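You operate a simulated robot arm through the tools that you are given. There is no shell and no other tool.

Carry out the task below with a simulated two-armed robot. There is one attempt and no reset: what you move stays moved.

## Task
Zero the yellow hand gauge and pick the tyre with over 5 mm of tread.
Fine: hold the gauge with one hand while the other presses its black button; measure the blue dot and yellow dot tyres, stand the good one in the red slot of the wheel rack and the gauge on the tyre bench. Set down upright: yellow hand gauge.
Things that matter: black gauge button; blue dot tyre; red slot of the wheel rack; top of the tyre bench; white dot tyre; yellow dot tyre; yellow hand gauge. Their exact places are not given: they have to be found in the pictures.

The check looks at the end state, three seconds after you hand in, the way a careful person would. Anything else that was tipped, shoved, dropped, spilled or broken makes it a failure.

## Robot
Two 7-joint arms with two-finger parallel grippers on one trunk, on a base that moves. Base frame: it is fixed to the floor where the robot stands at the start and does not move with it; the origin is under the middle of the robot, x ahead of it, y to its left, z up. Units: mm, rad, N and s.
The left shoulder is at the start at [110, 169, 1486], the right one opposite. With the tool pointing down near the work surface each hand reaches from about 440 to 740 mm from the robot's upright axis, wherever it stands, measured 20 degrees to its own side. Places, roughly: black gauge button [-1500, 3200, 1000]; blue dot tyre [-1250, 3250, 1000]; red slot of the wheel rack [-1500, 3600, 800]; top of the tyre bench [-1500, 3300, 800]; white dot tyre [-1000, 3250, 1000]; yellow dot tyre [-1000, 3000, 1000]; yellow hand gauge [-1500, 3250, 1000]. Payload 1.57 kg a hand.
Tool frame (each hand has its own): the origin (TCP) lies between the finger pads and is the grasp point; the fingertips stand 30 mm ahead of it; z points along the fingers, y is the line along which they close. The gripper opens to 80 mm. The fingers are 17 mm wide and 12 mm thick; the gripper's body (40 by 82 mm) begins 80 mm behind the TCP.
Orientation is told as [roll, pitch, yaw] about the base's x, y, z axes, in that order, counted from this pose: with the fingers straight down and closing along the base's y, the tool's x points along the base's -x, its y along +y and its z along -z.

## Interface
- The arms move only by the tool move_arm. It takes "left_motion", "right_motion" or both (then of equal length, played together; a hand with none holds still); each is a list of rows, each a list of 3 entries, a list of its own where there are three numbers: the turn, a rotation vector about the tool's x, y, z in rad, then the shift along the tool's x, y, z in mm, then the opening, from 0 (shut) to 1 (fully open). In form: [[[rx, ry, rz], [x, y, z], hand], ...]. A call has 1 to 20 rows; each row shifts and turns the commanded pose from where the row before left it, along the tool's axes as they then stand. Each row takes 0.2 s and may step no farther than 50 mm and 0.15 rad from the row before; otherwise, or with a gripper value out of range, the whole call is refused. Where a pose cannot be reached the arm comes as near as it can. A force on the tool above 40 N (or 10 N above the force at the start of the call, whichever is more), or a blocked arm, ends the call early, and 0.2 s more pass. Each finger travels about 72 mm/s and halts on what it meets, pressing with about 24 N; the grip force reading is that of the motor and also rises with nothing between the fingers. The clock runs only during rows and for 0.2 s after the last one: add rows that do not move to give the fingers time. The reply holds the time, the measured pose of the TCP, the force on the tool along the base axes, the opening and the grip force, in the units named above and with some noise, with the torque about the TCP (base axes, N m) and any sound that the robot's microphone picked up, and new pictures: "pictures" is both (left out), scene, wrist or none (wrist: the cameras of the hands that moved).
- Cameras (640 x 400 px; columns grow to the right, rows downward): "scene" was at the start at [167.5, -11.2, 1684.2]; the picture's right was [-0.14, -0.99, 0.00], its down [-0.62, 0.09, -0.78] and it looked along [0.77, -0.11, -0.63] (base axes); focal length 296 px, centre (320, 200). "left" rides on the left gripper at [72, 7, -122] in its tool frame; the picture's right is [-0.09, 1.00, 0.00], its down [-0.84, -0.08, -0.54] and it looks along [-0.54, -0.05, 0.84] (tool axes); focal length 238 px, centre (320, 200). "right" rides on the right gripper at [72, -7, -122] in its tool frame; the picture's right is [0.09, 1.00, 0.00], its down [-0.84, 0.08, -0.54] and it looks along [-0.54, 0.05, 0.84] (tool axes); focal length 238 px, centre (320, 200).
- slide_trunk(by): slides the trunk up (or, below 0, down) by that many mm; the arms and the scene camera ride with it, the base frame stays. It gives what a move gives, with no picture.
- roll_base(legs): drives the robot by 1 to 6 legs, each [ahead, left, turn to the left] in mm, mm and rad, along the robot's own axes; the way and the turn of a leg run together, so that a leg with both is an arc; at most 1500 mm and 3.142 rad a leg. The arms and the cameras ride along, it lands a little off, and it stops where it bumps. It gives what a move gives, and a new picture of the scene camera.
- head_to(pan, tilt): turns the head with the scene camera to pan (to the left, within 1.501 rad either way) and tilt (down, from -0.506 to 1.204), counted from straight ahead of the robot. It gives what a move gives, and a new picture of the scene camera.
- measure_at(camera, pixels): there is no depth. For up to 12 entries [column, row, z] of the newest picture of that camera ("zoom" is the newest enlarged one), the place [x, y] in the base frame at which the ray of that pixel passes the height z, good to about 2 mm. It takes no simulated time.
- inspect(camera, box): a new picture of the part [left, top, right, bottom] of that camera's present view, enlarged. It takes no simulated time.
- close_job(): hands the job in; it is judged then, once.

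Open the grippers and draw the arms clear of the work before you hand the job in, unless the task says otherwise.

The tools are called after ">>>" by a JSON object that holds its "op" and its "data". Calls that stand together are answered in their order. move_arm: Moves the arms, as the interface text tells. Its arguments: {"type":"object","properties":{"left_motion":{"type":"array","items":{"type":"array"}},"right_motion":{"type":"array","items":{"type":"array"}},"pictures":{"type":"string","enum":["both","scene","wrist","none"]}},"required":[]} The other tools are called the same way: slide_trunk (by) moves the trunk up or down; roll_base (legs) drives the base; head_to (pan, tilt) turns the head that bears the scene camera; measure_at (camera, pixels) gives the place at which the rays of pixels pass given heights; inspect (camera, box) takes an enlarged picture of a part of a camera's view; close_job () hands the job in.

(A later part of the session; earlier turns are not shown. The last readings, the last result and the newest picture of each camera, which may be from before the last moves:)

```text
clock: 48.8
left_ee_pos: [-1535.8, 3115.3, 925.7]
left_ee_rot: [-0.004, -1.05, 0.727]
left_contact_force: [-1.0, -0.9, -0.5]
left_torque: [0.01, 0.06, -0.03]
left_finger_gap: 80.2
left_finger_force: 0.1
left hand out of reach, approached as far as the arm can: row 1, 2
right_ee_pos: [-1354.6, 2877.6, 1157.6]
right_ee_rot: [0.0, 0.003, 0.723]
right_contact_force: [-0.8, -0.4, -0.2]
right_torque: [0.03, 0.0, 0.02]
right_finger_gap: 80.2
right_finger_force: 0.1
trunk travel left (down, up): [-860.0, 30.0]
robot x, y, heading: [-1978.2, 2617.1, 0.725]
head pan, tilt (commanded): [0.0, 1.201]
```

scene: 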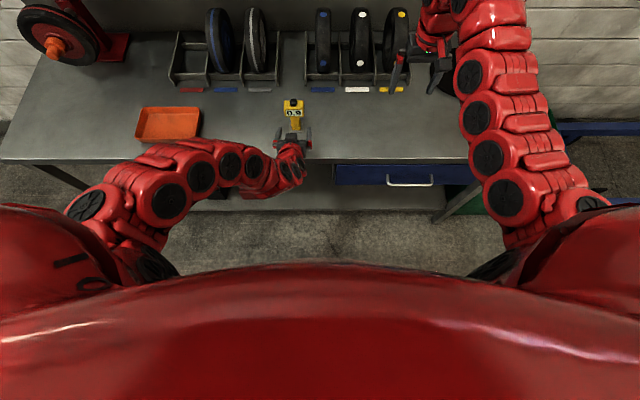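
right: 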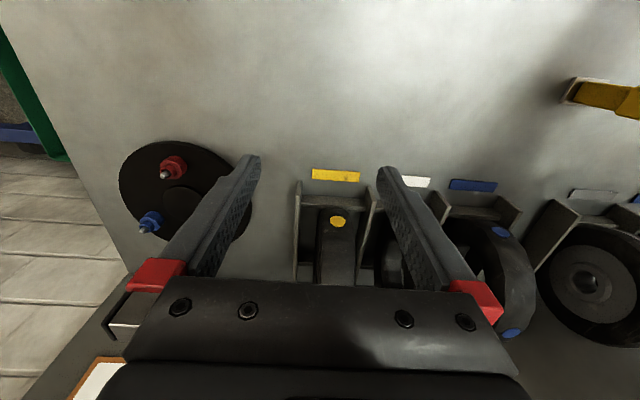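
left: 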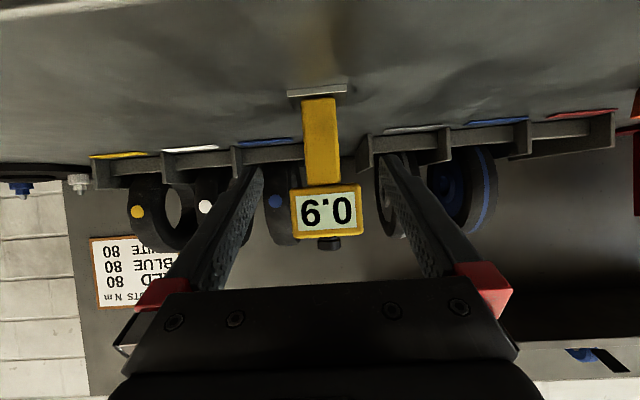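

The gauge is centred between the fingers in the left view (handle at x≈320). I advance ~86 mm along the tool axis to bring the handle between the pads.

>>> {"op": "move_arm", "data": {"left_motion": [[[0, 0, 0], [-1.3, 0, 21.4], 1], [[0, 0, 0], [-1.3, 0, 21.4], 1], [[0, 0, 0], [-1.3, 0, 21.4], 1], [[0, 0, 0], [-1.3, 0, 21.4], 1], [[0, 0, 0], [0, 0, 0], 1]], "pictures": "both"}}

```text
clock: 50.0
left_ee_pos: [-1481.2, 3167.1, 887.8]
left_ee_rot: [-0.002, -1.048, 0.726]
left_contact_force: [0.2, 0.2, -0.2]
left_torque: [-0.01, -0.02, 0.01]
left_finger_gap: 79.7
left_finger_force: 0.0
right_ee_pos: [-1354.7, 2877.7, 1156.3]
right_ee_rot: [0.0, 0.002, 0.722]
right_contact_force: [0.2, -0.9, -0.1]
right_torque: [0.0, -0.01, 0.03]
right_finger_gap: 79.9
right_finger_force: 0.0
trunk travel left (down, up): [-860.0, 30.0]
robot x, y, heading: [-1979.8, 2614.2, 0.722]
head pan, tilt (commanded): [0.0, 1.201]
```

scene: 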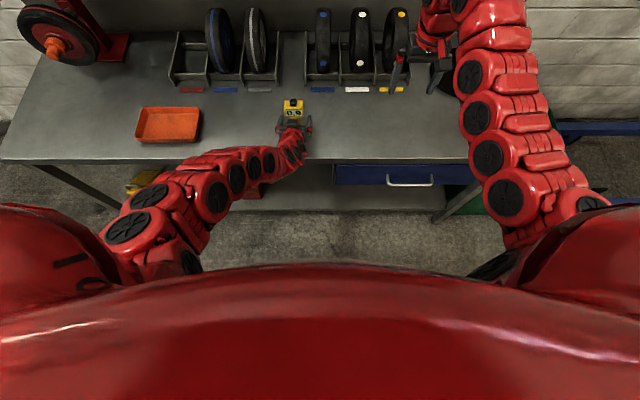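
left: 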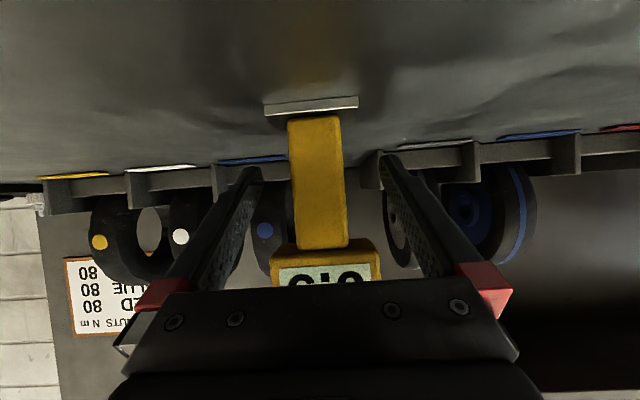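

The handle is centred between the pads (TCP projects to about (319,192), mid-handle). I close the left gripper.

>>> {"op": "move_arm", "data": {"left_motion": [[[0, 0, 0], [0, 0, 0], 0.5], [[0, 0, 0], [0, 0, 0], 0.3], [[0, 0, 0], [0, 0, 0], 0.2], [[0, 0, 0], [0, 0, 0], 0.2], [[0, 0, 0], [0, 0, 0], 0.2]], "pictures": "both"}}

>>> {"op": "inspect", "data": {"camera": "scene", "box": [265, 85, 325, 145]}}

```text
clock: 51.2
left_ee_pos: [-1482.2, 3167.1, 887.3]
left_ee_rot: [-0.003, -1.049, 0.725]
left_contact_force: [0.0, -0.5, 0.7]
left_torque: [0.03, -0.02, 0.01]
left_finger_gap: 29.5
left_finger_force: 24.1
right_ee_pos: [-1353.6, 2877.2, 1156.0]
right_ee_rot: [0.0, 0.002, 0.723]
right_contact_force: [-0.7, -0.2, 0.0]
right_torque: [0.01, 0.0, 0.03]
right_finger_gap: 79.9
right_finger_force: 0.1
trunk travel left (down, up): [-860.0, 30.0]
robot x, y, heading: [-1980.5, 2617.0, 0.72]
head pan, tilt (commanded): [0.0, 1.201]
```

scene: 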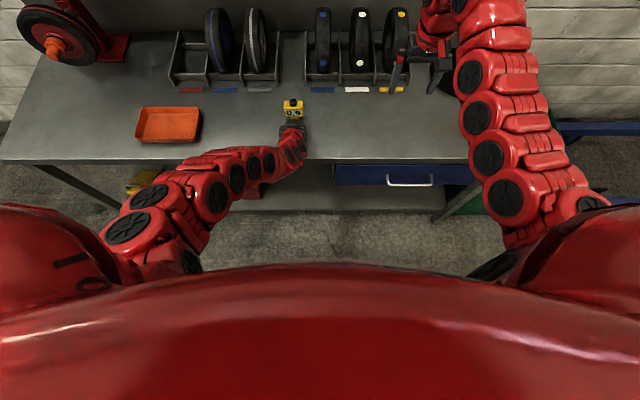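
left: 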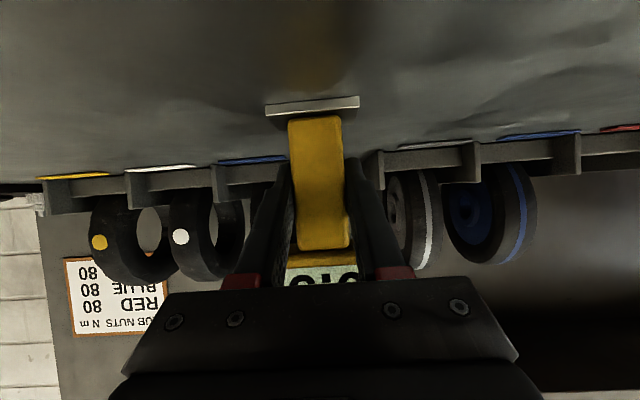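

```text
6.67 times, centred on (295, 115) of scene
```

zoom: 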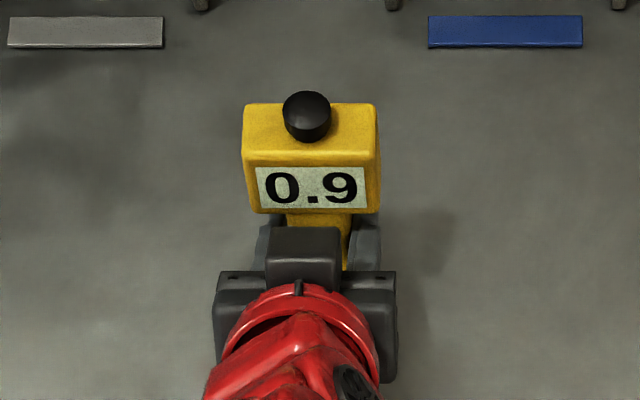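

The gauge is held (gap 29.5 mm, 24 N), display still 0.9 and visible at zoom (310,190). I shut the right gripper and bring it above the button at height, then look.

>>> {"op": "measure_at", "data": {"camera": "zoom", "pixels": [[307, 103, 980], [307, 103, 975], [307, 112, 978]]}}

>>> {"op": "move_arm", "data": {"right_motion": [[[0, 0, 0], [-13, 42.9, 0], 0.6], [[0, 0, 0], [-13, 42.9, 0], 0.3], [[0, 0, 0], [-13, 42.9, 0], 0], [[0, 0, 0], [-13, 42.9, 0], 0], [[0, 0, 0], [-13, 42.9, 0], 0], [[0, 0, 0], [-13, 42.9, 0], 0], [[0, 0, 0], [-13, 42.9, 0], 0], [[0, 0, 0], [0, 0, 0], 0]], "pictures": "both"}}

```text
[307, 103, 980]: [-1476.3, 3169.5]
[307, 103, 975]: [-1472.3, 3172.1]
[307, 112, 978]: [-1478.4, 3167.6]
```

```text
clock: 53.0
left_ee_pos: [-1481.7, 3166.7, 887.4]
left_ee_rot: [-0.002, -1.049, 0.726]
left_contact_force: [-1.0, -0.1, 1.0]
left_torque: [0.03, 0.01, -0.03]
left_finger_gap: 29.5
left_finger_force: 24.4
right_ee_pos: [-1465.0, 3092.7, 1156.4]
right_ee_rot: [0.0, 0.002, 0.722]
right_contact_force: [0.8, 0.6, 1.5]
right_torque: [0.0, -0.01, 0.0]
right_finger_gap: 0.0
right_finger_force: 21.0
right hand out of reach, approached as far as the arm can: row 5, 6, 7
trunk travel left (down, up): [-860.0, 30.0]
robot x, y, heading: [-1978.7, 2612.3, 0.723]
head pan, tilt (commanded): [0.0, 1.201]
```

scene: 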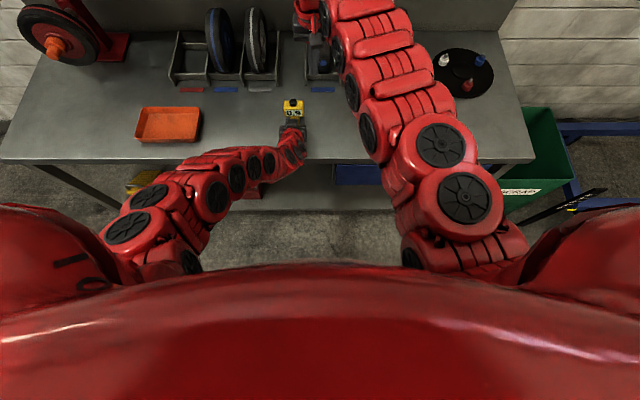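
right: 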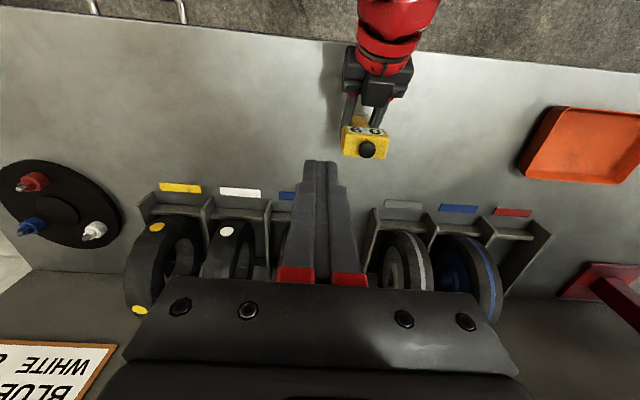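

The right hand stopped at (u 3285, n 961), 65 mm short to the left; the wrist orientation seems limiting. I yaw the right hand 0.56 rad to the left, which doesn't matter for pressing, then continue toward the button.

>>> {"op": "move_arm", "data": {"right_motion": [[[0, 0, -0.14], [0, 0, 0], 0], [[0, 0, -0.14], [0, 0, 0], 0], [[0, 0, -0.14], [0, 0, 0], 0], [[0, 0, -0.14], [0, 0, 0], 0], [[0, 0, 0], [-31.2, 18.8, 0], 0], [[0, 0, 0], [-31.2, 18.8, 0], 0], [[0, 0, 0], [0, 0, 0], 0]], "pictures": "both"}}

```text
clock: 54.6
left_ee_pos: [-1481.4, 3166.1, 888.1]
left_ee_rot: [-0.002, -1.05, 0.723]
left_contact_force: [0.5, 0.0, 0.7]
left_torque: [0.01, 0.01, 0.01]
left_finger_gap: 29.6
left_finger_force: 24.4
right_ee_pos: [-1461.1, 3092.2, 1155.9]
right_ee_rot: [0.003, 0.0, 1.283]
right_contact_force: [0.0, -0.3, 0.2]
right_torque: [-0.01, -0.01, -0.02]
right_finger_gap: 0.1
right_finger_force: 21.3
right hand out of reach, approached as far as the arm can: row 5, 6
trunk travel left (down, up): [-860.0, 30.0]
robot x, y, heading: [-1974.6, 2616.5, 0.724]
head pan, tilt (commanded): [0.0, 1.201]
```

scene: 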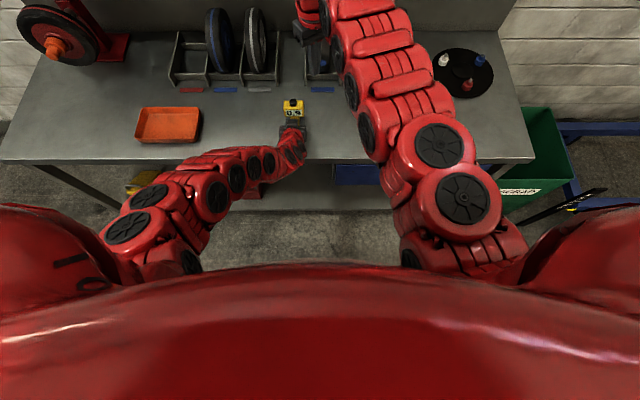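
right: 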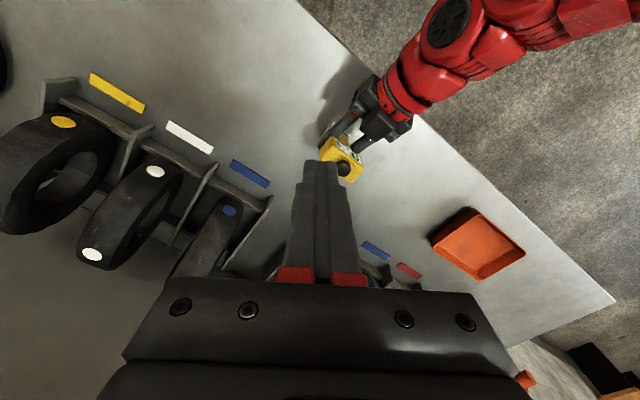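

Yawing didn't change the limit, so it is the wrist's maximum distance; tilting the right tool forward brings its wrist closer. I combine 0.55 rad of tilt with the move to hover ~40 mm above the button.

>>> {"op": "move_arm", "data": {"right_motion": [[[0, -0.11, 0], [0, 0, 0], 0], [[0, 0, 0], [-9.5, 7.7, 22.4], 0], [[0, -0.11, 0], [0, 0, 0], 0], [[0, 0, 0], [-7.0, 7.7, 23.3], 0], [[0, -0.11, 0], [0, 0, 0], 0], [[0, 0, 0], [-4.4, 7.7, 23.9], 0], [[0, -0.11, 0], [0, 0, 0], 0], [[0, 0, 0], [-1.7, 7.7, 24.2], 0], [[0, -0.11, 0], [0, 0, 0], 0], [[0, 0, 0], [0.9, 7.7, 24.3], 0], [[0, 0, 0], [0, 0, 0], 0]], "pictures": "both"}}

```text
clock: 57.0
left_ee_pos: [-1481.2, 3165.6, 887.0]
left_ee_rot: [-0.002, -1.047, 0.722]
left_contact_force: [0.6, 0.3, 1.4]
left_torque: [0.03, 0.07, 0.01]
left_finger_gap: 29.9
left_finger_force: 23.8
right_ee_pos: [-1481.8, 3157.8, 1050.1]
right_ee_rot: [0.003, -0.549, 1.283]
right_contact_force: [-0.3, 0.1, -0.2]
right_torque: [0.01, 0.01, 0.01]
right_finger_gap: 0.1
right_finger_force: 21.4
trunk travel left (down, up): [-860.0, 30.0]
robot x, y, heading: [-1974.9, 2616.9, 0.721]
head pan, tilt (commanded): [0.0, 1.201]
```

scene: 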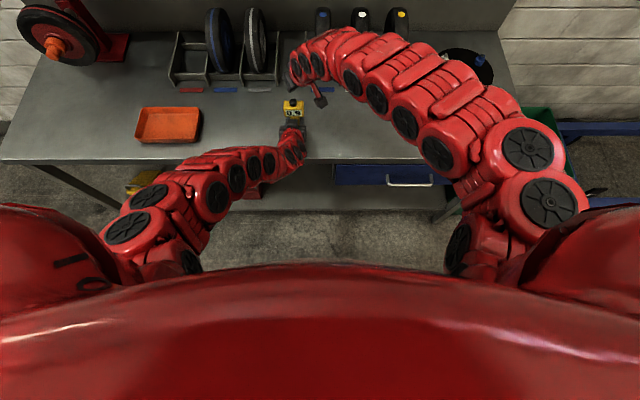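
right: 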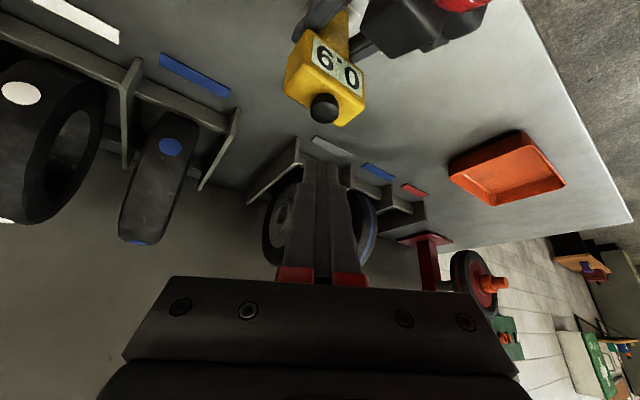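

The right hand hovers at (u 3344, n 992, z 1050). I zoom the scene view to check the fingertip position over the button.

>>> {"op": "inspect", "data": {"camera": "scene", "box": [265, 60, 345, 140]}}

>>> {"op": "inspect", "data": {"camera": "right", "box": [250, 0, 420, 200]}}

```text
5.00 times, centred on (305, 100) of scene
```

zoom: 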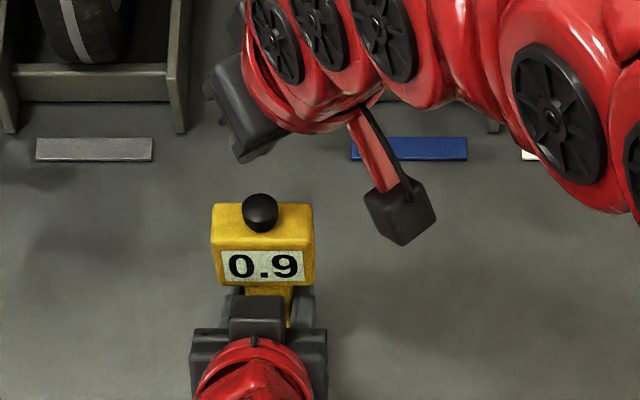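

```text
2.00 times, centred on (335, 100) of right
```

zoom: 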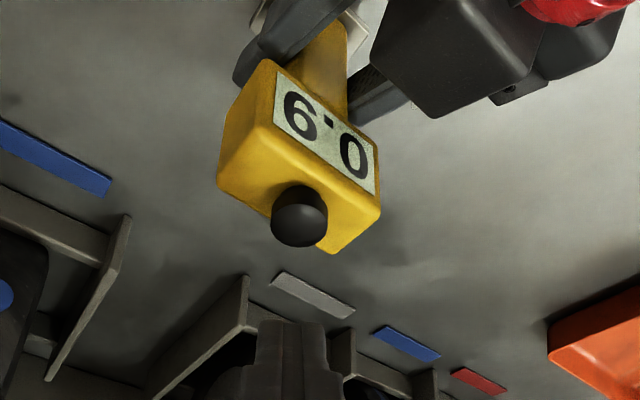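

By kinematics and the wrist view the fingertip corner is right above the button (within ~2 mm). I descend 34 mm vertically, then creep.

>>> {"op": "move_arm", "data": {"right_motion": [[[0, 0, 0], [7.8, 0, 12.8], 0], [[0, 0, 0], [7.8, 0, 12.8], 0], [[0, 0, 0], [1.04, 0, 1.71], 0], [[0, 0, 0], [1.04, 0, 1.71], 0], [[0, 0, 0], [0, 0, 0], 0]], "pictures": "wrist"}}

```text
clock: 58.2
left_ee_pos: [-1481.1, 3166.2, 888.3]
left_ee_rot: [-0.001, -1.05, 0.725]
left_contact_force: [0.6, -0.6, -0.2]
left_torque: [0.02, 0.0, -0.01]
left_finger_gap: 29.9
left_finger_force: 24.0
right_ee_pos: [-1481.5, 3157.4, 1015.5]
right_ee_rot: [0.002, -0.548, 1.282]
right_contact_force: [-0.2, 0.7, 0.8]
right_torque: [0.0, 0.0, 0.0]
right_finger_gap: 0.0
right_finger_force: 21.9
trunk travel left (down, up): [-860.0, 30.0]
robot x, y, heading: [-1977.0, 2613.5, 0.728]
head pan, tilt (commanded): [0.0, 1.201]
```

right: 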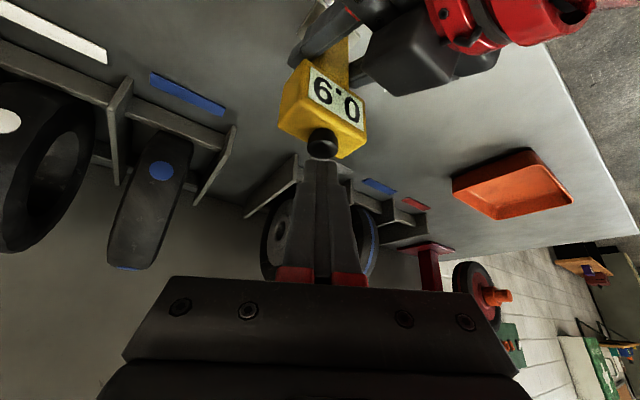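

The fingertips are just above the button in the right view (button (322,143), tips (322,160)). I creep down 2 mm at a time.

>>> {"op": "move_arm", "data": {"right_motion": [[[0, 0, 0], [1.04, 0, 1.71], 0], [[0, 0, 0], [1.04, 0, 1.71], 0], [[0, 0, 0], [0.52, 0, 0.85], 0], [[0, 0, 0], [0, 0, 0], 0]], "pictures": "wrist"}}

>>> {"op": "inspect", "data": {"camera": "scene", "box": [265, 60, 345, 140]}}

```text
clock: 59.2
left_ee_pos: [-1480.8, 3166.5, 887.7]
left_ee_rot: [-0.001, -1.049, 0.724]
left_contact_force: [0.2, -0.3, -1.1]
left_torque: [-0.01, -0.01, 0.01]
left_finger_gap: 29.6
left_finger_force: 23.6
right_ee_pos: [-1481.1, 3157.1, 1011.5]
right_ee_rot: [0.001, -0.548, 1.282]
right_contact_force: [0.2, -0.6, -0.9]
right_torque: [0.02, 0.0, 0.01]
right_finger_gap: 0.0
right_finger_force: 21.2
trunk travel left (down, up): [-860.0, 30.0]
robot x, y, heading: [-1978.8, 2617.7, 0.723]
head pan, tilt (commanded): [0.0, 1.201]
```

right: 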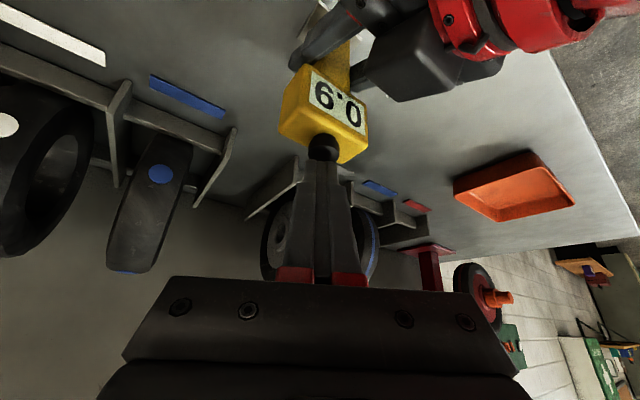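

```text
5.00 times, centred on (305, 100) of scene
```

zoom: 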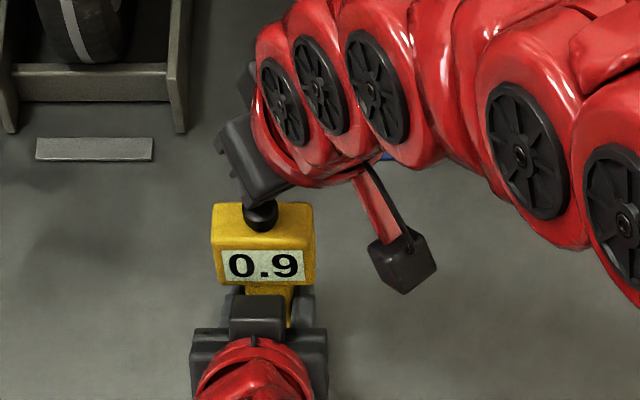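

Still no contact force at TCP z=1011.5 and display 0.9. I keep creeping, 1.5 mm per row.

>>> {"op": "move_arm", "data": {"right_motion": [[[0, 0, 0], [0.78, 0, 1.28], 0], [[0, 0, 0], [0.78, 0, 1.28], 0], [[0, 0, 0], [0.78, 0, 1.28], 0], [[0, 0, 0], [0, 0, 0], 0]], "pictures": "wrist"}}

>>> {"op": "inspect", "data": {"camera": "scene", "box": [265, 60, 345, 140]}}

```text
clock: 60.2
left_ee_pos: [-1481.5, 3166.4, 887.1]
left_ee_rot: [-0.002, -1.05, 0.725]
left_contact_force: [0.0, 0.9, -1.1]
left_torque: [-0.04, -0.01, 0.02]
left_finger_gap: 29.6
left_finger_force: 23.9
right_ee_pos: [-1481.4, 3157.9, 1005.9]
right_ee_rot: [0.003, -0.549, 1.282]
right_contact_force: [-1.0, 0.3, 2.4]
right_torque: [-0.03, 0.0, 0.03]
right_finger_gap: 0.2
right_finger_force: 21.1
trunk travel left (down, up): [-860.0, 30.0]
robot x, y, heading: [-1977.9, 2615.4, 0.725]
head pan, tilt (commanded): [0.0, 1.201]
heard: click
```

right: 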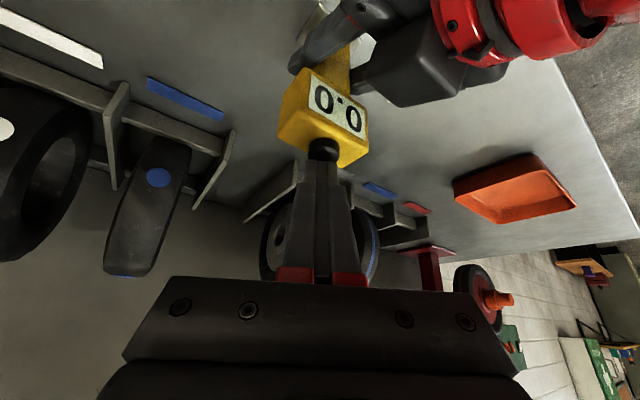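

```text
5.00 times, centred on (305, 100) of scene
```

zoom: 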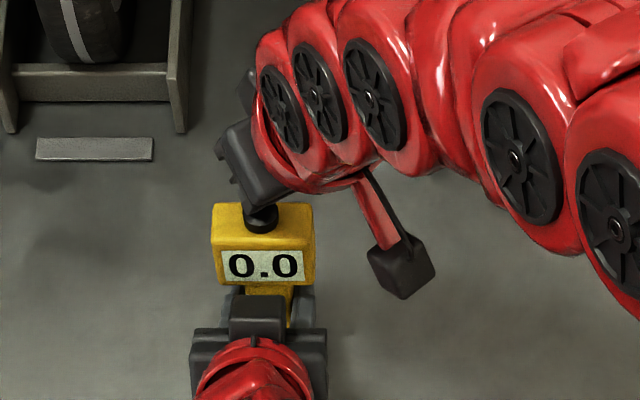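

A click was heard and the display reads 0.0 – the gauge is zeroed. I lift the right hand straight off the button and retrace its path away.

>>> {"op": "move_arm", "data": {"right_motion": [[[0, 0, 0], [-10.4, 0, -17.1], 0], [[0, 0, 0], [-10.4, 0, -17.1], 0], [[0, 0, 0], [-0.9, -7.7, -24.3], 0], [[0, 0.11, 0], [0, 0, 0], 0], [[0, 0, 0], [1.7, -7.7, -24.2], 0], [[0, 0.11, 0], [0, 0, 0], 0], [[0, 0, 0], [4.4, -7.7, -23.9], 0], [[0, 0.11, 0], [0, 0, 0], 0], [[0, 0, 0], [7.0, -7.7, -23.3], 0], [[0, 0.11, 0], [0, 0, 0], 0], [[0, 0, 0], [9.5, -7.7, -22.4], 0], [[0, 0.11, 0], [0, 0, 0], 0], [[0, 0, 0.14], [0, 0, 0], 0], [[0, 0, 0.14], [0, 0, 0], 0], [[0, 0, 0.14], [0, 0, 0], 0], [[0, 0, 0.14], [0, 0, 0], 0], [[0, 0, 0], [10, -45, 0], 0], [[0, 0, 0], [10, -45, 0], 0], [[0, 0, 0], [10, -45, 0], 0], [[0, 0, 0], [10, -45, 0], 0]], "pictures": "scene"}}

>>> {"op": "inspect", "data": {"camera": "scene", "box": [265, 60, 345, 140]}}

```text
clock: 64.4
left_ee_pos: [-1480.6, 3164.3, 888.6]
left_ee_rot: [0.002, -1.049, 0.722]
left_contact_force: [0.2, 0.2, -0.6]
left_torque: [0.0, 0.02, 0.02]
left_finger_gap: 29.6
left_finger_force: 23.7
right_ee_pos: [-1374.0, 2928.2, 1151.0]
right_ee_rot: [0.002, -0.001, 0.723]
right_contact_force: [0.4, -0.7, 0.3]
right_torque: [-0.02, 0.0, 0.02]
right_finger_gap: 0.0
right_finger_force: 20.8
trunk travel left (down, up): [-860.0, 30.0]
robot x, y, heading: [-1979.7, 2615.2, 0.727]
head pan, tilt (commanded): [0.0, 1.201]
```

scene: 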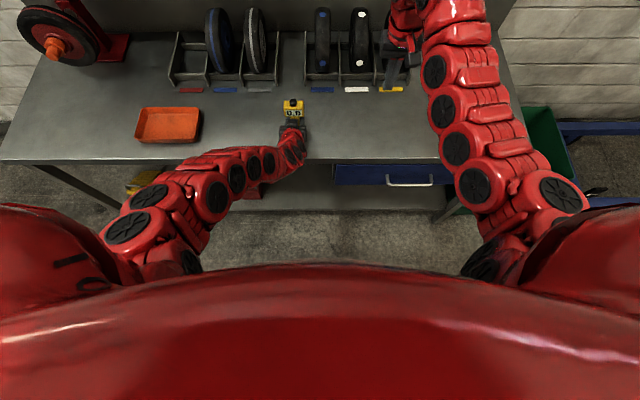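

```text
5.00 times, centred on (305, 100) of scene
```

zoom: 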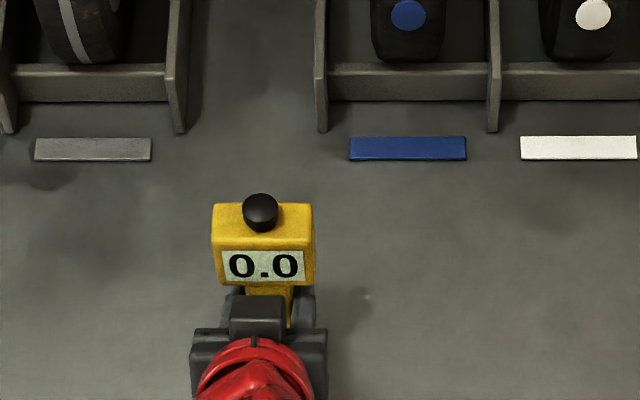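

Zeroed gauge shows 0.0. I lift it ~15 mm with the left hand while moving the right hand farther right out of the way.

>>> {"op": "move_arm", "data": {"left_motion": [[[0, 0, 0], [-4.3, 0, -2.5], 0.2], [[0, 0, 0], [-8.7, 0, -5], 0.2], [[0, 0, 0], [0, 0, 0], 0.2], [[0, 0, 0], [0, 0, 0], 0.2], [[0, 0, 0], [0, 0, 0], 0.2]], "right_motion": [[[0, 0, 0], [0, -45, 0], 0], [[0, 0, 0], [0, -45, 0], 0], [[0, 0, 0], [0, -45, 0], 0], [[0, 0, 0], [0, -45, 0], 0], [[0, 0, 0], [0, 0, 0], 0]], "pictures": "both"}}

>>> {"op": "inspect", "data": {"camera": "scene", "box": [265, 60, 345, 140]}}

```text
clock: 65.6
left_ee_pos: [-1480.3, 3166.6, 902.3]
left_ee_rot: [-0.001, -1.048, 0.726]
left_contact_force: [0.1, -0.2, -1.8]
left_torque: [0.0, 0.01, -0.03]
left_finger_gap: 29.5
left_finger_force: 24.0
right_ee_pos: [-1256.1, 2795.9, 1151.4]
right_ee_rot: [0.0, 0.001, 0.723]
right_contact_force: [-0.1, 0.2, 0.1]
right_torque: [-0.02, 0.02, -0.01]
right_finger_gap: 0.1
right_finger_force: 21.2
trunk travel left (down, up): [-860.0, 30.0]
robot x, y, heading: [-1979.4, 2616.5, 0.719]
head pan, tilt (commanded): [0.0, 1.201]
```

scene: 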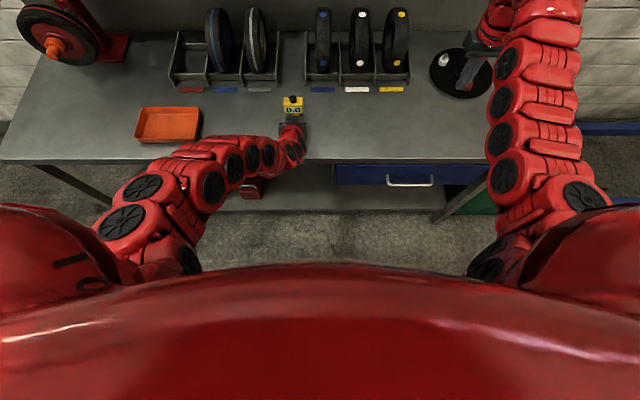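
right: 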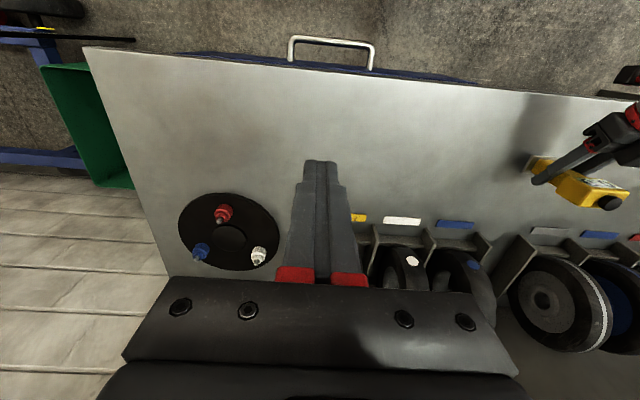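
left: 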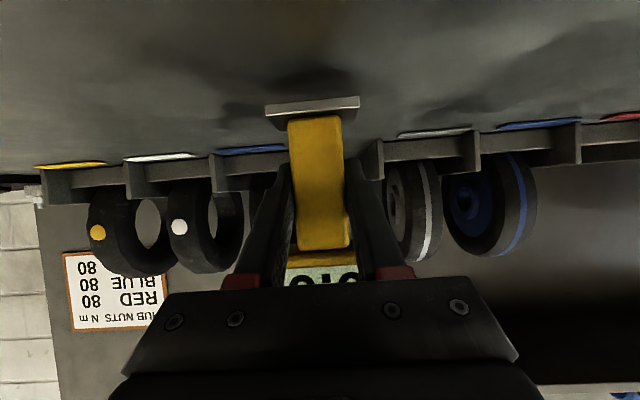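

```text
5.00 times, centred on (305, 100) of scene
```

zoom: 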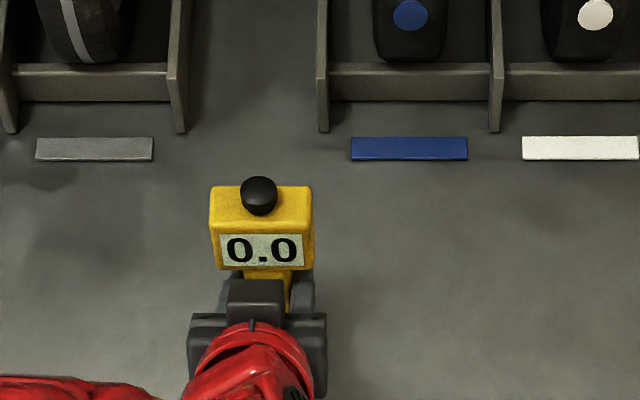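

Lifted cleanly without slip (foot unchanged in the left view), reading 0.0. I raise it further and then diagonally up and forward between the two racks.

>>> {"op": "move_arm", "data": {"left_motion": [[[0, 0, 0], [-28.2, 0, -16.2], 0.2], [[0, 0, 0], [-28.2, 0, -16.2], 0.2], [[0, 0, 0], [-41, 0, 11], 0.2], [[0, 0, 0], [-41, 0, 11], 0.2], [[0, 0, 0], [-41, 0, 11], 0.2], [[0, 0, 0], [-41, 0, 11], 0.2], [[0, 0, 0], [-41, 0, 11], 0.2], [[0, 0, 0], [0, 0, 0], 0.2]], "pictures": "both"}}

```text
clock: 67.4
left_ee_pos: [-1369.1, 3268.6, 1115.5]
left_ee_rot: [-0.003, -1.048, 0.726]
left_contact_force: [0.1, -0.8, -2.2]
left_torque: [0.01, -0.01, 0.03]
left_finger_gap: 29.9
left_finger_force: 23.9
right_ee_pos: [-1255.2, 2795.5, 1152.4]
right_ee_rot: [-0.001, 0.001, 0.722]
right_contact_force: [-0.1, -0.9, -0.2]
right_torque: [-0.01, 0.03, -0.03]
right_finger_gap: 0.1
right_finger_force: 21.0
trunk travel left (down, up): [-860.0, 30.0]
robot x, y, heading: [-1978.2, 2616.4, 0.727]
head pan, tilt (commanded): [0.0, 1.201]
```

scene: 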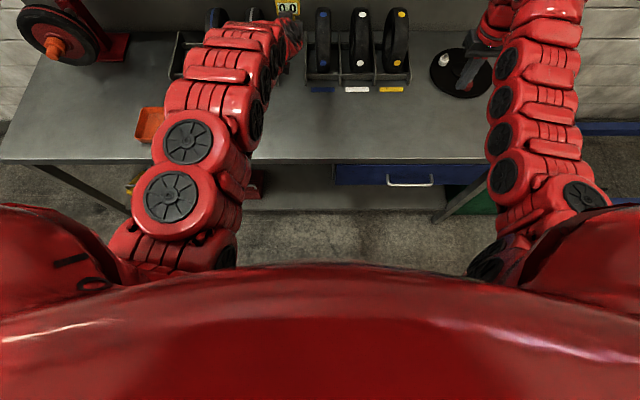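
left: 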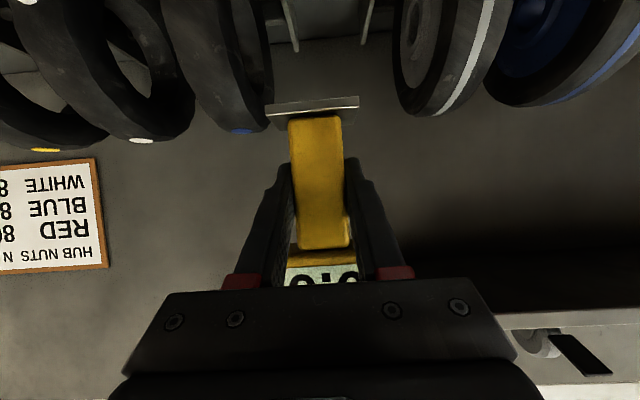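

The gauge is up at (u 3352, n 1149, z 1115), clear of the tyres. I drive the base 110 mm forward so the left arm can reach over the tyres.

>>> {"op": "roll_base", "data": {"legs": [[110, 0, 0]]}}

>>> {"op": "head_to", "data": {"pan": 0.1, "tilt": 0.75}}

```text
clock: 68.5
left_ee_pos: [-1287.5, 3339.3, 1117.9]
left_ee_rot: [-0.003, -1.05, 0.722]
left_contact_force: [-0.3, 0.2, -1.2]
left_torque: [-0.01, -0.04, -0.01]
left_finger_gap: 29.6
left_finger_force: 23.5
right_ee_pos: [-1173.7, 2866.2, 1153.4]
right_ee_rot: [0.0, 0.001, 0.721]
right_contact_force: [0.4, 0.3, 0.5]
right_torque: [0.03, -0.02, 0.01]
right_finger_gap: 0.0
right_finger_force: 21.9
trunk travel left (down, up): [-860.0, 30.0]
robot x, y, heading: [-1896.5, 2685.6, 0.718]
head pan, tilt (commanded): [0.0, 1.201]
```

scene: 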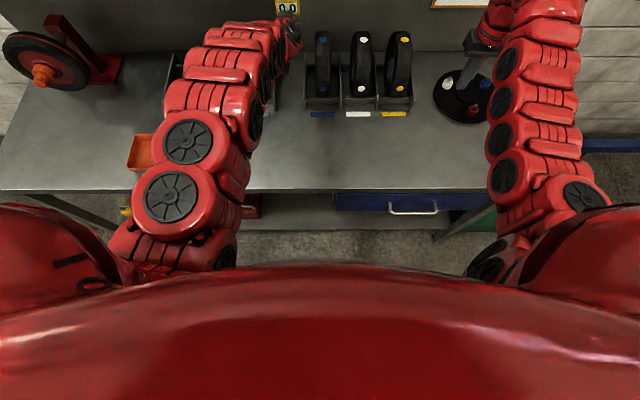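

```text
clock: 69.5
left_ee_pos: [-1287.0, 3339.3, 1116.8]
left_ee_rot: [0.001, -1.048, 0.723]
left_contact_force: [-0.7, 0.2, -1.3]
left_torque: [-0.02, -0.02, -0.04]
left_finger_gap: 29.9
left_finger_force: 23.8
right_ee_pos: [-1171.5, 2868.0, 1153.3]
right_ee_rot: [0.0, 0.001, 0.72]
right_contact_force: [0.4, 0.4, -0.1]
right_torque: [0.01, 0.0, 0.01]
right_finger_gap: 0.0
right_finger_force: 21.5
trunk travel left (down, up): [-860.0, 30.0]
robot x, y, heading: [-1903.0, 2686.5, 0.724]
head pan, tilt (commanded): [0.099, 0.75]
```

scene: 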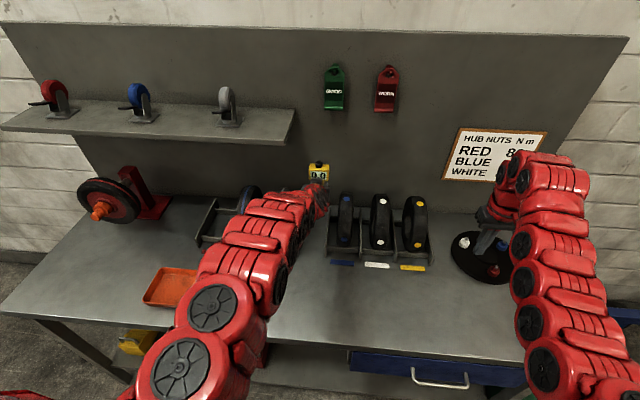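

The view is good: gauge at (320,170) reading 0.0, tyres at (345,215), (381,215), (415,215). I zoom to refine the top-dot positions.

>>> {"op": "inspect", "data": {"camera": "scene", "box": [290, 150, 450, 280]}}

>>> {"op": "inspect", "data": {"camera": "scene", "box": [0, 80, 300, 240]}}

```text
3.08 times, centred on (370, 215) of scene
```

zoom: 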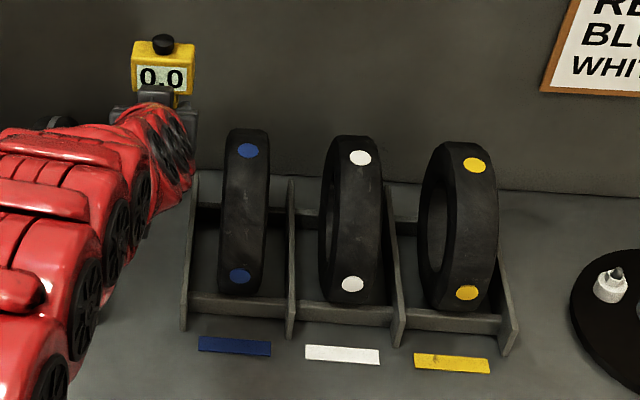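

```text
2.13 times, centred on (150, 160) of scene
```

zoom: 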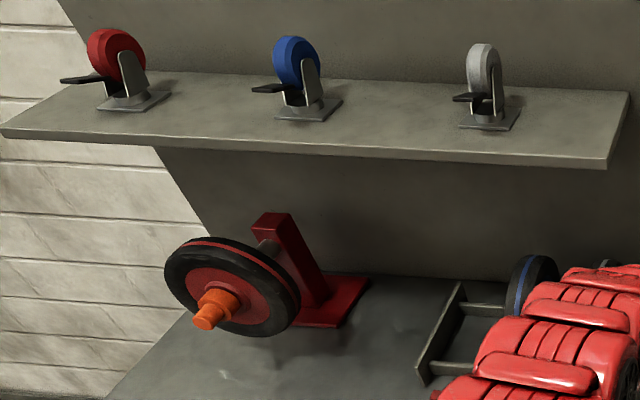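

I measure the dot positions from this view at the estimated heights.

>>> {"op": "measure_at", "data": {"camera": "scene", "pixels": [[346.6, 198.8, 1045], [383, 201, 1045], [420, 203.6, 1045], [343.7, 239.7, 947], [417.7, 245.2, 947], [346.6, 198.8, 1035], [420, 203.6, 1035], [342, 262, 845], [288, 138, 1250], [288, 138, 1200]]}}

```text
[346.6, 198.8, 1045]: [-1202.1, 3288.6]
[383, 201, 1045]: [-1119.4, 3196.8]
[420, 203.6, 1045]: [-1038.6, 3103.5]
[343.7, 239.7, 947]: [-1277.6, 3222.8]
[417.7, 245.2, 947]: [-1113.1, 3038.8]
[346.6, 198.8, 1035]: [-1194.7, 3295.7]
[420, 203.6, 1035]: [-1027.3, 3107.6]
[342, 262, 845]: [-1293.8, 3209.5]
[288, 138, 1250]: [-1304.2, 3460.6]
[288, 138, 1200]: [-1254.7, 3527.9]
```

Both views agree: blue top dot at (u 3256, n 1287, z 1045). I move the gauge above it, foot ~29 mm above the tread.

>>> {"op": "move_arm", "data": {"left_motion": [[[0, 0, 0], [-4.5, -31, 7.8], 0.2], [[0, 0, 0], [-4.5, -31, 7.8], 0.2], [[0, 0, 0], [-4.5, -31, 7.8], 0.2], [[0, 0, 0], [0, 0, 0], 0.2]], "pictures": "both"}}

>>> {"op": "inspect", "data": {"camera": "scene", "box": [290, 140, 430, 250]}}

```text
clock: 70.5
left_ee_pos: [-1227.5, 3290.7, 1124.2]
left_ee_rot: [-0.006, -1.048, 0.726]
left_contact_force: [0.1, -1.0, -2.1]
left_torque: [-0.02, 0.02, -0.01]
left_finger_gap: 29.8
left_finger_force: 24.2
left hand out of reach, approached as far as the arm can: row 2, 3
right_ee_pos: [-1173.9, 2867.7, 1152.2]
right_ee_rot: [0.001, 0.003, 0.721]
right_contact_force: [1.6, -0.3, 0.3]
right_torque: [-0.03, -0.01, 0.0]
right_finger_gap: 0.0
right_finger_force: 21.2
trunk travel left (down, up): [-860.0, 30.0]
robot x, y, heading: [-1898.8, 2688.4, 0.72]
head pan, tilt (commanded): [0.099, 0.75]
```

scene: 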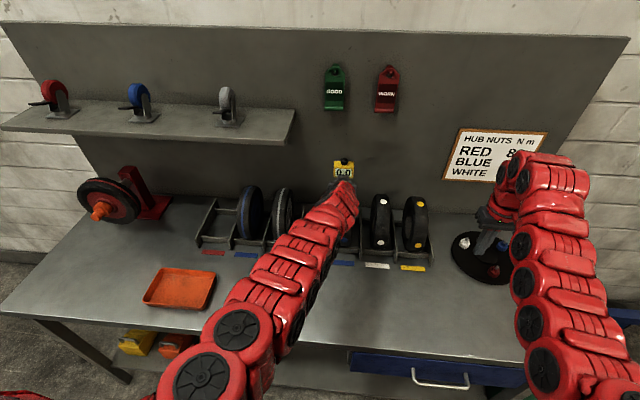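
left: 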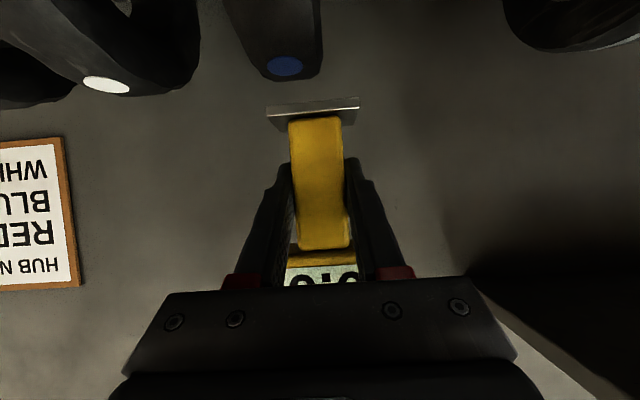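

```text
3.64 times, centred on (360, 195) of scene
```

zoom: 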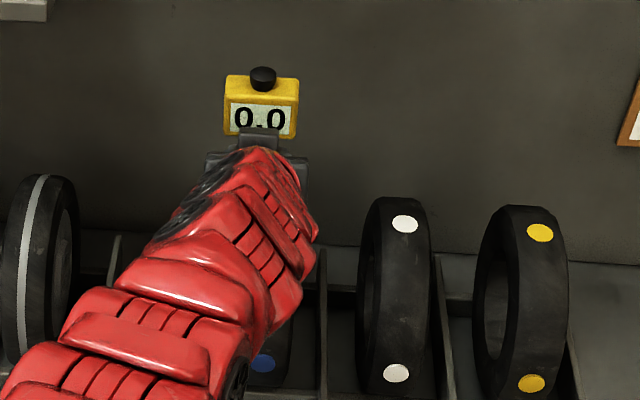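

The left arm hit its reach limit at (u 3275, n 1270). I shift the base 200 mm right and 40 mm forward (gauge foot is at z≈1081, above the tyre tops at 1045).

>>> {"op": "roll_base", "data": {"legs": [[40, -200, 0.005]]}}

```text
clock: 72.1
left_ee_pos: [-1070.1, 3169.7, 1124.7]
left_ee_rot: [-0.006, -1.048, 0.734]
left_contact_force: [0.5, 0.3, -1.5]
left_torque: [0.03, -0.01, 0.01]
left_finger_gap: 30.0
left_finger_force: 24.3
right_ee_pos: [-1012.5, 2748.4, 1152.8]
right_ee_rot: [0.0, 0.002, 0.727]
right_contact_force: [0.1, -0.4, 0.6]
right_torque: [0.03, 0.01, 0.0]
right_finger_gap: 0.0
right_finger_force: 21.1
trunk travel left (down, up): [-860.0, 30.0]
robot x, y, heading: [-1734.3, 2565.3, 0.729]
head pan, tilt (commanded): [0.099, 0.75]
```

scene: 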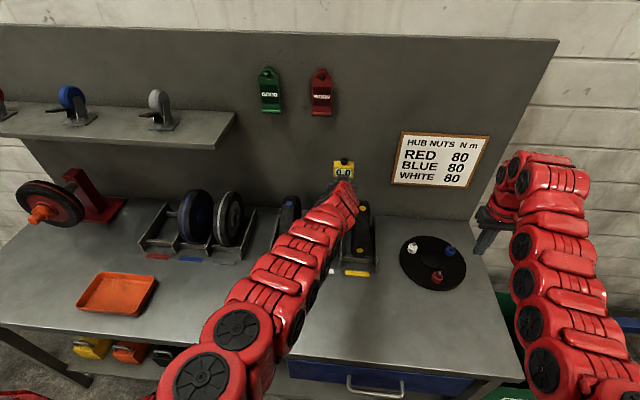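

The hand is now at (u 3080, n 1307, z 1125). I move it left 178 mm and back 22 mm to sit over the blue tyre's top dot.

>>> {"op": "move_arm", "data": {"left_motion": [[[0, 0, 0], [2.8, 44.4, -4.9], 0.2], [[0, 0, 0], [2.8, 44.4, -4.9], 0.2], [[0, 0, 0], [2.8, 44.4, -4.9], 0.2], [[0, 0, 0], [2.8, 44.4, -4.9], 0.2], [[0, 0, 0], [0, 0, 0], 0.2]], "pictures": "both"}}

>>> {"op": "inspect", "data": {"camera": "scene", "box": [220, 140, 380, 250]}}

```text
clock: 73.3
left_ee_pos: [-1205.2, 3287.7, 1126.2]
left_ee_rot: [-0.004, -1.048, 0.728]
left_contact_force: [0.3, -0.7, -1.8]
left_torque: [-0.02, 0.03, 0.01]
left_finger_gap: 29.8
left_finger_force: 23.6
right_ee_pos: [-1011.1, 2747.7, 1152.3]
right_ee_rot: [0.002, 0.002, 0.725]
right_contact_force: [-0.7, -0.7, -0.3]
right_torque: [0.03, -0.01, 0.04]
right_finger_gap: 0.0
right_finger_force: 20.6
trunk travel left (down, up): [-860.0, 30.0]
robot x, y, heading: [-1732.7, 2570.3, 0.728]
head pan, tilt (commanded): [0.099, 0.75]
```

scene: 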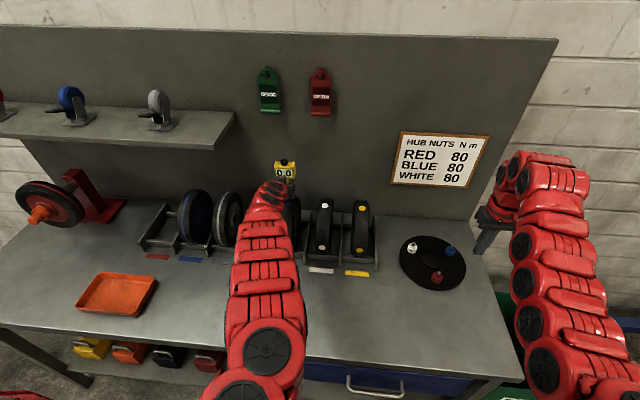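
left: 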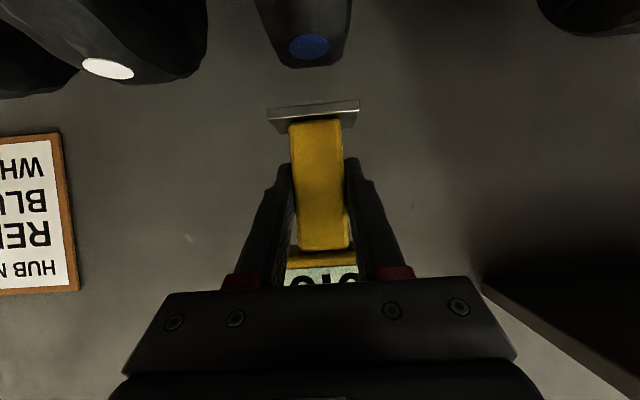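

```text
3.64 times, centred on (300, 195) of scene
```

zoom: 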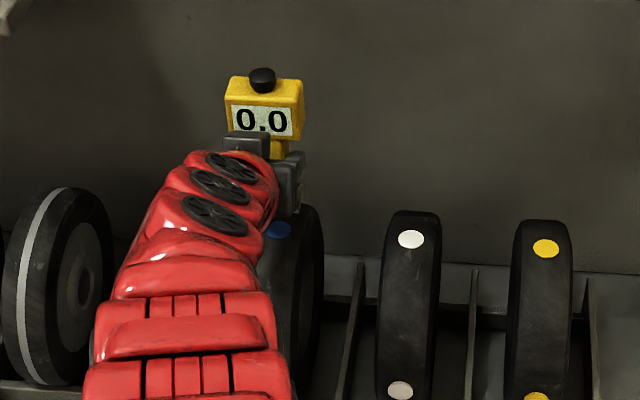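

The gauge is right over the blue dot ((309,46) in left view vs predicted (308,52)). I descend 32 mm and then creep for contact.

>>> {"op": "move_arm", "data": {"left_motion": [[[0, 0, 0], [13.9, 0, 8], 0.2], [[0, 0, 0], [13.9, 0, 8], 0.2], [[0, 0, 0], [1.3, 0, 0.75], 0.2], [[0, 0, 0], [1.3, 0, 0.75], 0.2], [[0, 0, 0], [0, 0, 0], 0.2]], "pictures": "wrist"}}

>>> {"op": "inspect", "data": {"camera": "scene", "box": [260, 150, 320, 200]}}

```text
clock: 74.5
left_ee_pos: [-1204.4, 3287.6, 1089.2]
left_ee_rot: [-0.006, -1.049, 0.731]
left_contact_force: [-0.3, -0.4, -1.9]
left_torque: [-0.02, 0.02, 0.0]
left_finger_gap: 29.4
left_finger_force: 24.2
right_ee_pos: [-1011.1, 2746.5, 1151.7]
right_ee_rot: [0.0, 0.0, 0.725]
right_contact_force: [-0.4, -0.6, 0.0]
right_torque: [0.04, -0.03, 0.02]
right_finger_gap: 0.1
right_finger_force: 21.4
trunk travel left (down, up): [-860.0, 30.0]
robot x, y, heading: [-1734.2, 2564.8, 0.725]
head pan, tilt (commanded): [0.099, 0.75]
```

left: 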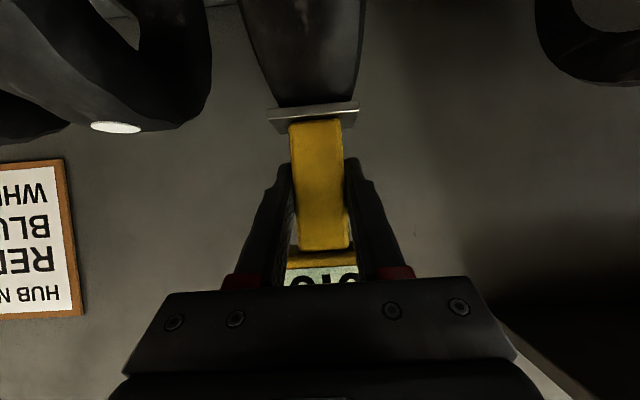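

```text
8.00 times, centred on (290, 175) of scene
```

zoom: 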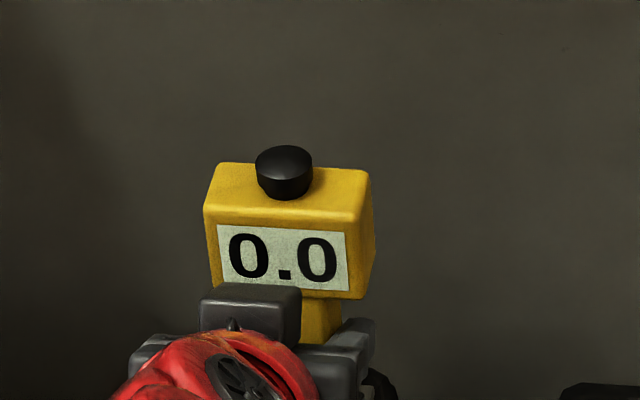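

No contact yet at z=1089 (display 0.0). I creep further, 1 mm per row.

>>> {"op": "move_arm", "data": {"left_motion": [[[0, 0, 0], [0.87, 0, 0.5], 0.2], [[0, 0, 0], [0.87, 0, 0.5], 0.2], [[0, 0, 0], [0.87, 0, 0.5], 0.2], [[0, 0, 0], [0, 0, 0], 0.2]], "pictures": "wrist"}}

>>> {"op": "inspect", "data": {"camera": "scene", "box": [260, 150, 320, 200]}}

```text
clock: 75.5
left_ee_pos: [-1203.5, 3288.1, 1087.5]
left_ee_rot: [-0.004, -1.05, 0.731]
left_contact_force: [0.3, 0.6, 1.5]
left_torque: [0.11, 0.07, 0.01]
left_finger_gap: 29.9
left_finger_force: 23.6
right_ee_pos: [-1011.3, 2746.8, 1153.0]
right_ee_rot: [0.001, 0.001, 0.725]
right_contact_force: [-0.1, 0.0, -0.4]
right_torque: [-0.04, 0.0, 0.0]
right_finger_gap: 0.0
right_finger_force: 21.1
trunk travel left (down, up): [-860.0, 30.0]
robot x, y, heading: [-1735.2, 2565.5, 0.729]
head pan, tilt (commanded): [0.099, 0.75]
```

left: 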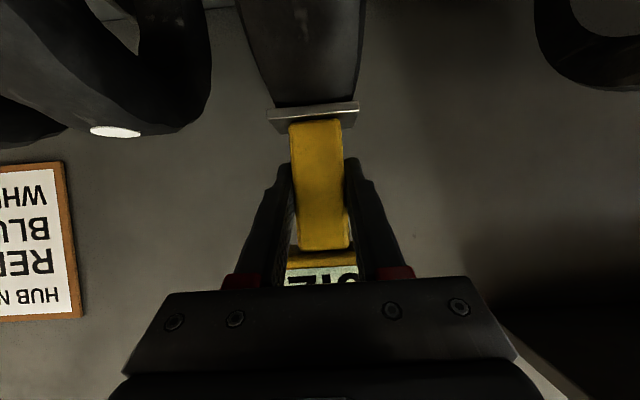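

```text
8.00 times, centred on (290, 175) of scene
```

zoom: 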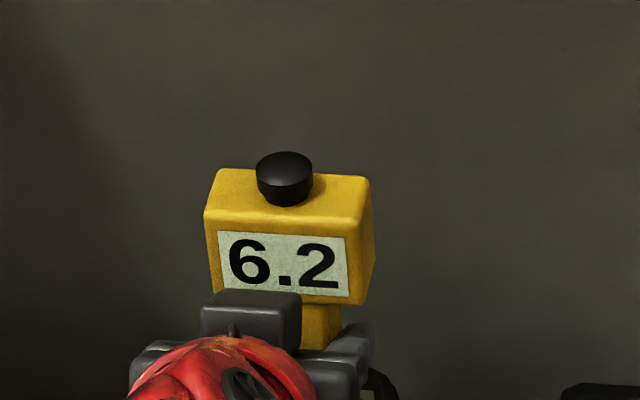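

The blue tyre reads 6.2 mm. I lift straight up 40 mm and shift the base 200 mm right toward the yellow tyre.

>>> {"op": "move_arm", "data": {"left_motion": [[[0, 0, 0], [0, 0, 0], 0.2], [[0, 0, 0], [-17.3, 0, -10], 0.2], [[0, 0, 0], [-17.3, 0, -10], 0.2], [[0, 0, 0], [0, 0, 0], 0.2]], "pictures": "none"}}

>>> {"op": "roll_base", "data": {"legs": [[0, -200, 0]]}}

```text
clock: 76.5
left_ee_pos: [-1203.3, 3287.0, 1126.8]
left_ee_rot: [-0.006, -1.048, 0.732]
left_contact_force: [0.1, -0.2, -2.3]
left_torque: [0.0, 0.02, 0.02]
left_finger_gap: 29.7
left_finger_force: 23.8
right_ee_pos: [-1010.1, 2748.2, 1151.9]
right_ee_rot: [0.0, 0.004, 0.725]
right_contact_force: [0.2, -0.2, 0.0]
right_torque: [-0.01, 0.03, 0.01]
right_finger_gap: 0.2
right_finger_force: 21.4
trunk travel left (down, up): [-860.0, 30.0]
robot x, y, heading: [-1734.0, 2566.6, 0.729]
head pan, tilt (commanded): [0.099, 0.75]
```

```text
clock: 78.1
left_ee_pos: [-1074.4, 3142.9, 1126.2]
left_ee_rot: [-0.007, -1.049, 0.738]
left_contact_force: [-0.8, -0.1, -1.4]
left_torque: [0.01, 0.02, 0.01]
left_finger_gap: 30.0
left_finger_force: 24.0
right_ee_pos: [-881.0, 2602.7, 1152.7]
right_ee_rot: [0.0, 0.002, 0.73]
right_contact_force: [0.9, -0.2, 0.5]
right_torque: [0.0, 0.0, 0.0]
right_finger_gap: 0.1
right_finger_force: 21.3
trunk travel left (down, up): [-860.0, 30.0]
robot x, y, heading: [-1604.1, 2416.6, 0.729]
head pan, tilt (commanded): [0.099, 0.75]
```

scene: 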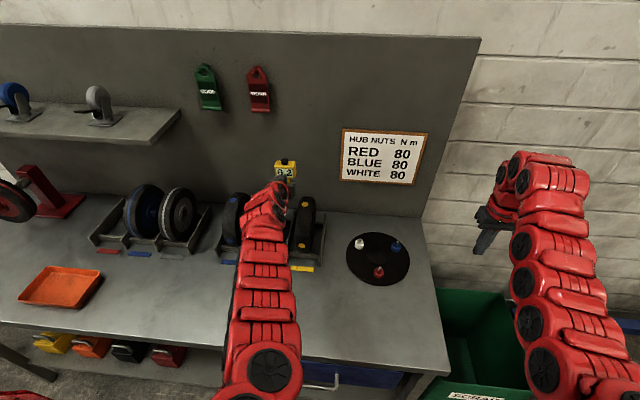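

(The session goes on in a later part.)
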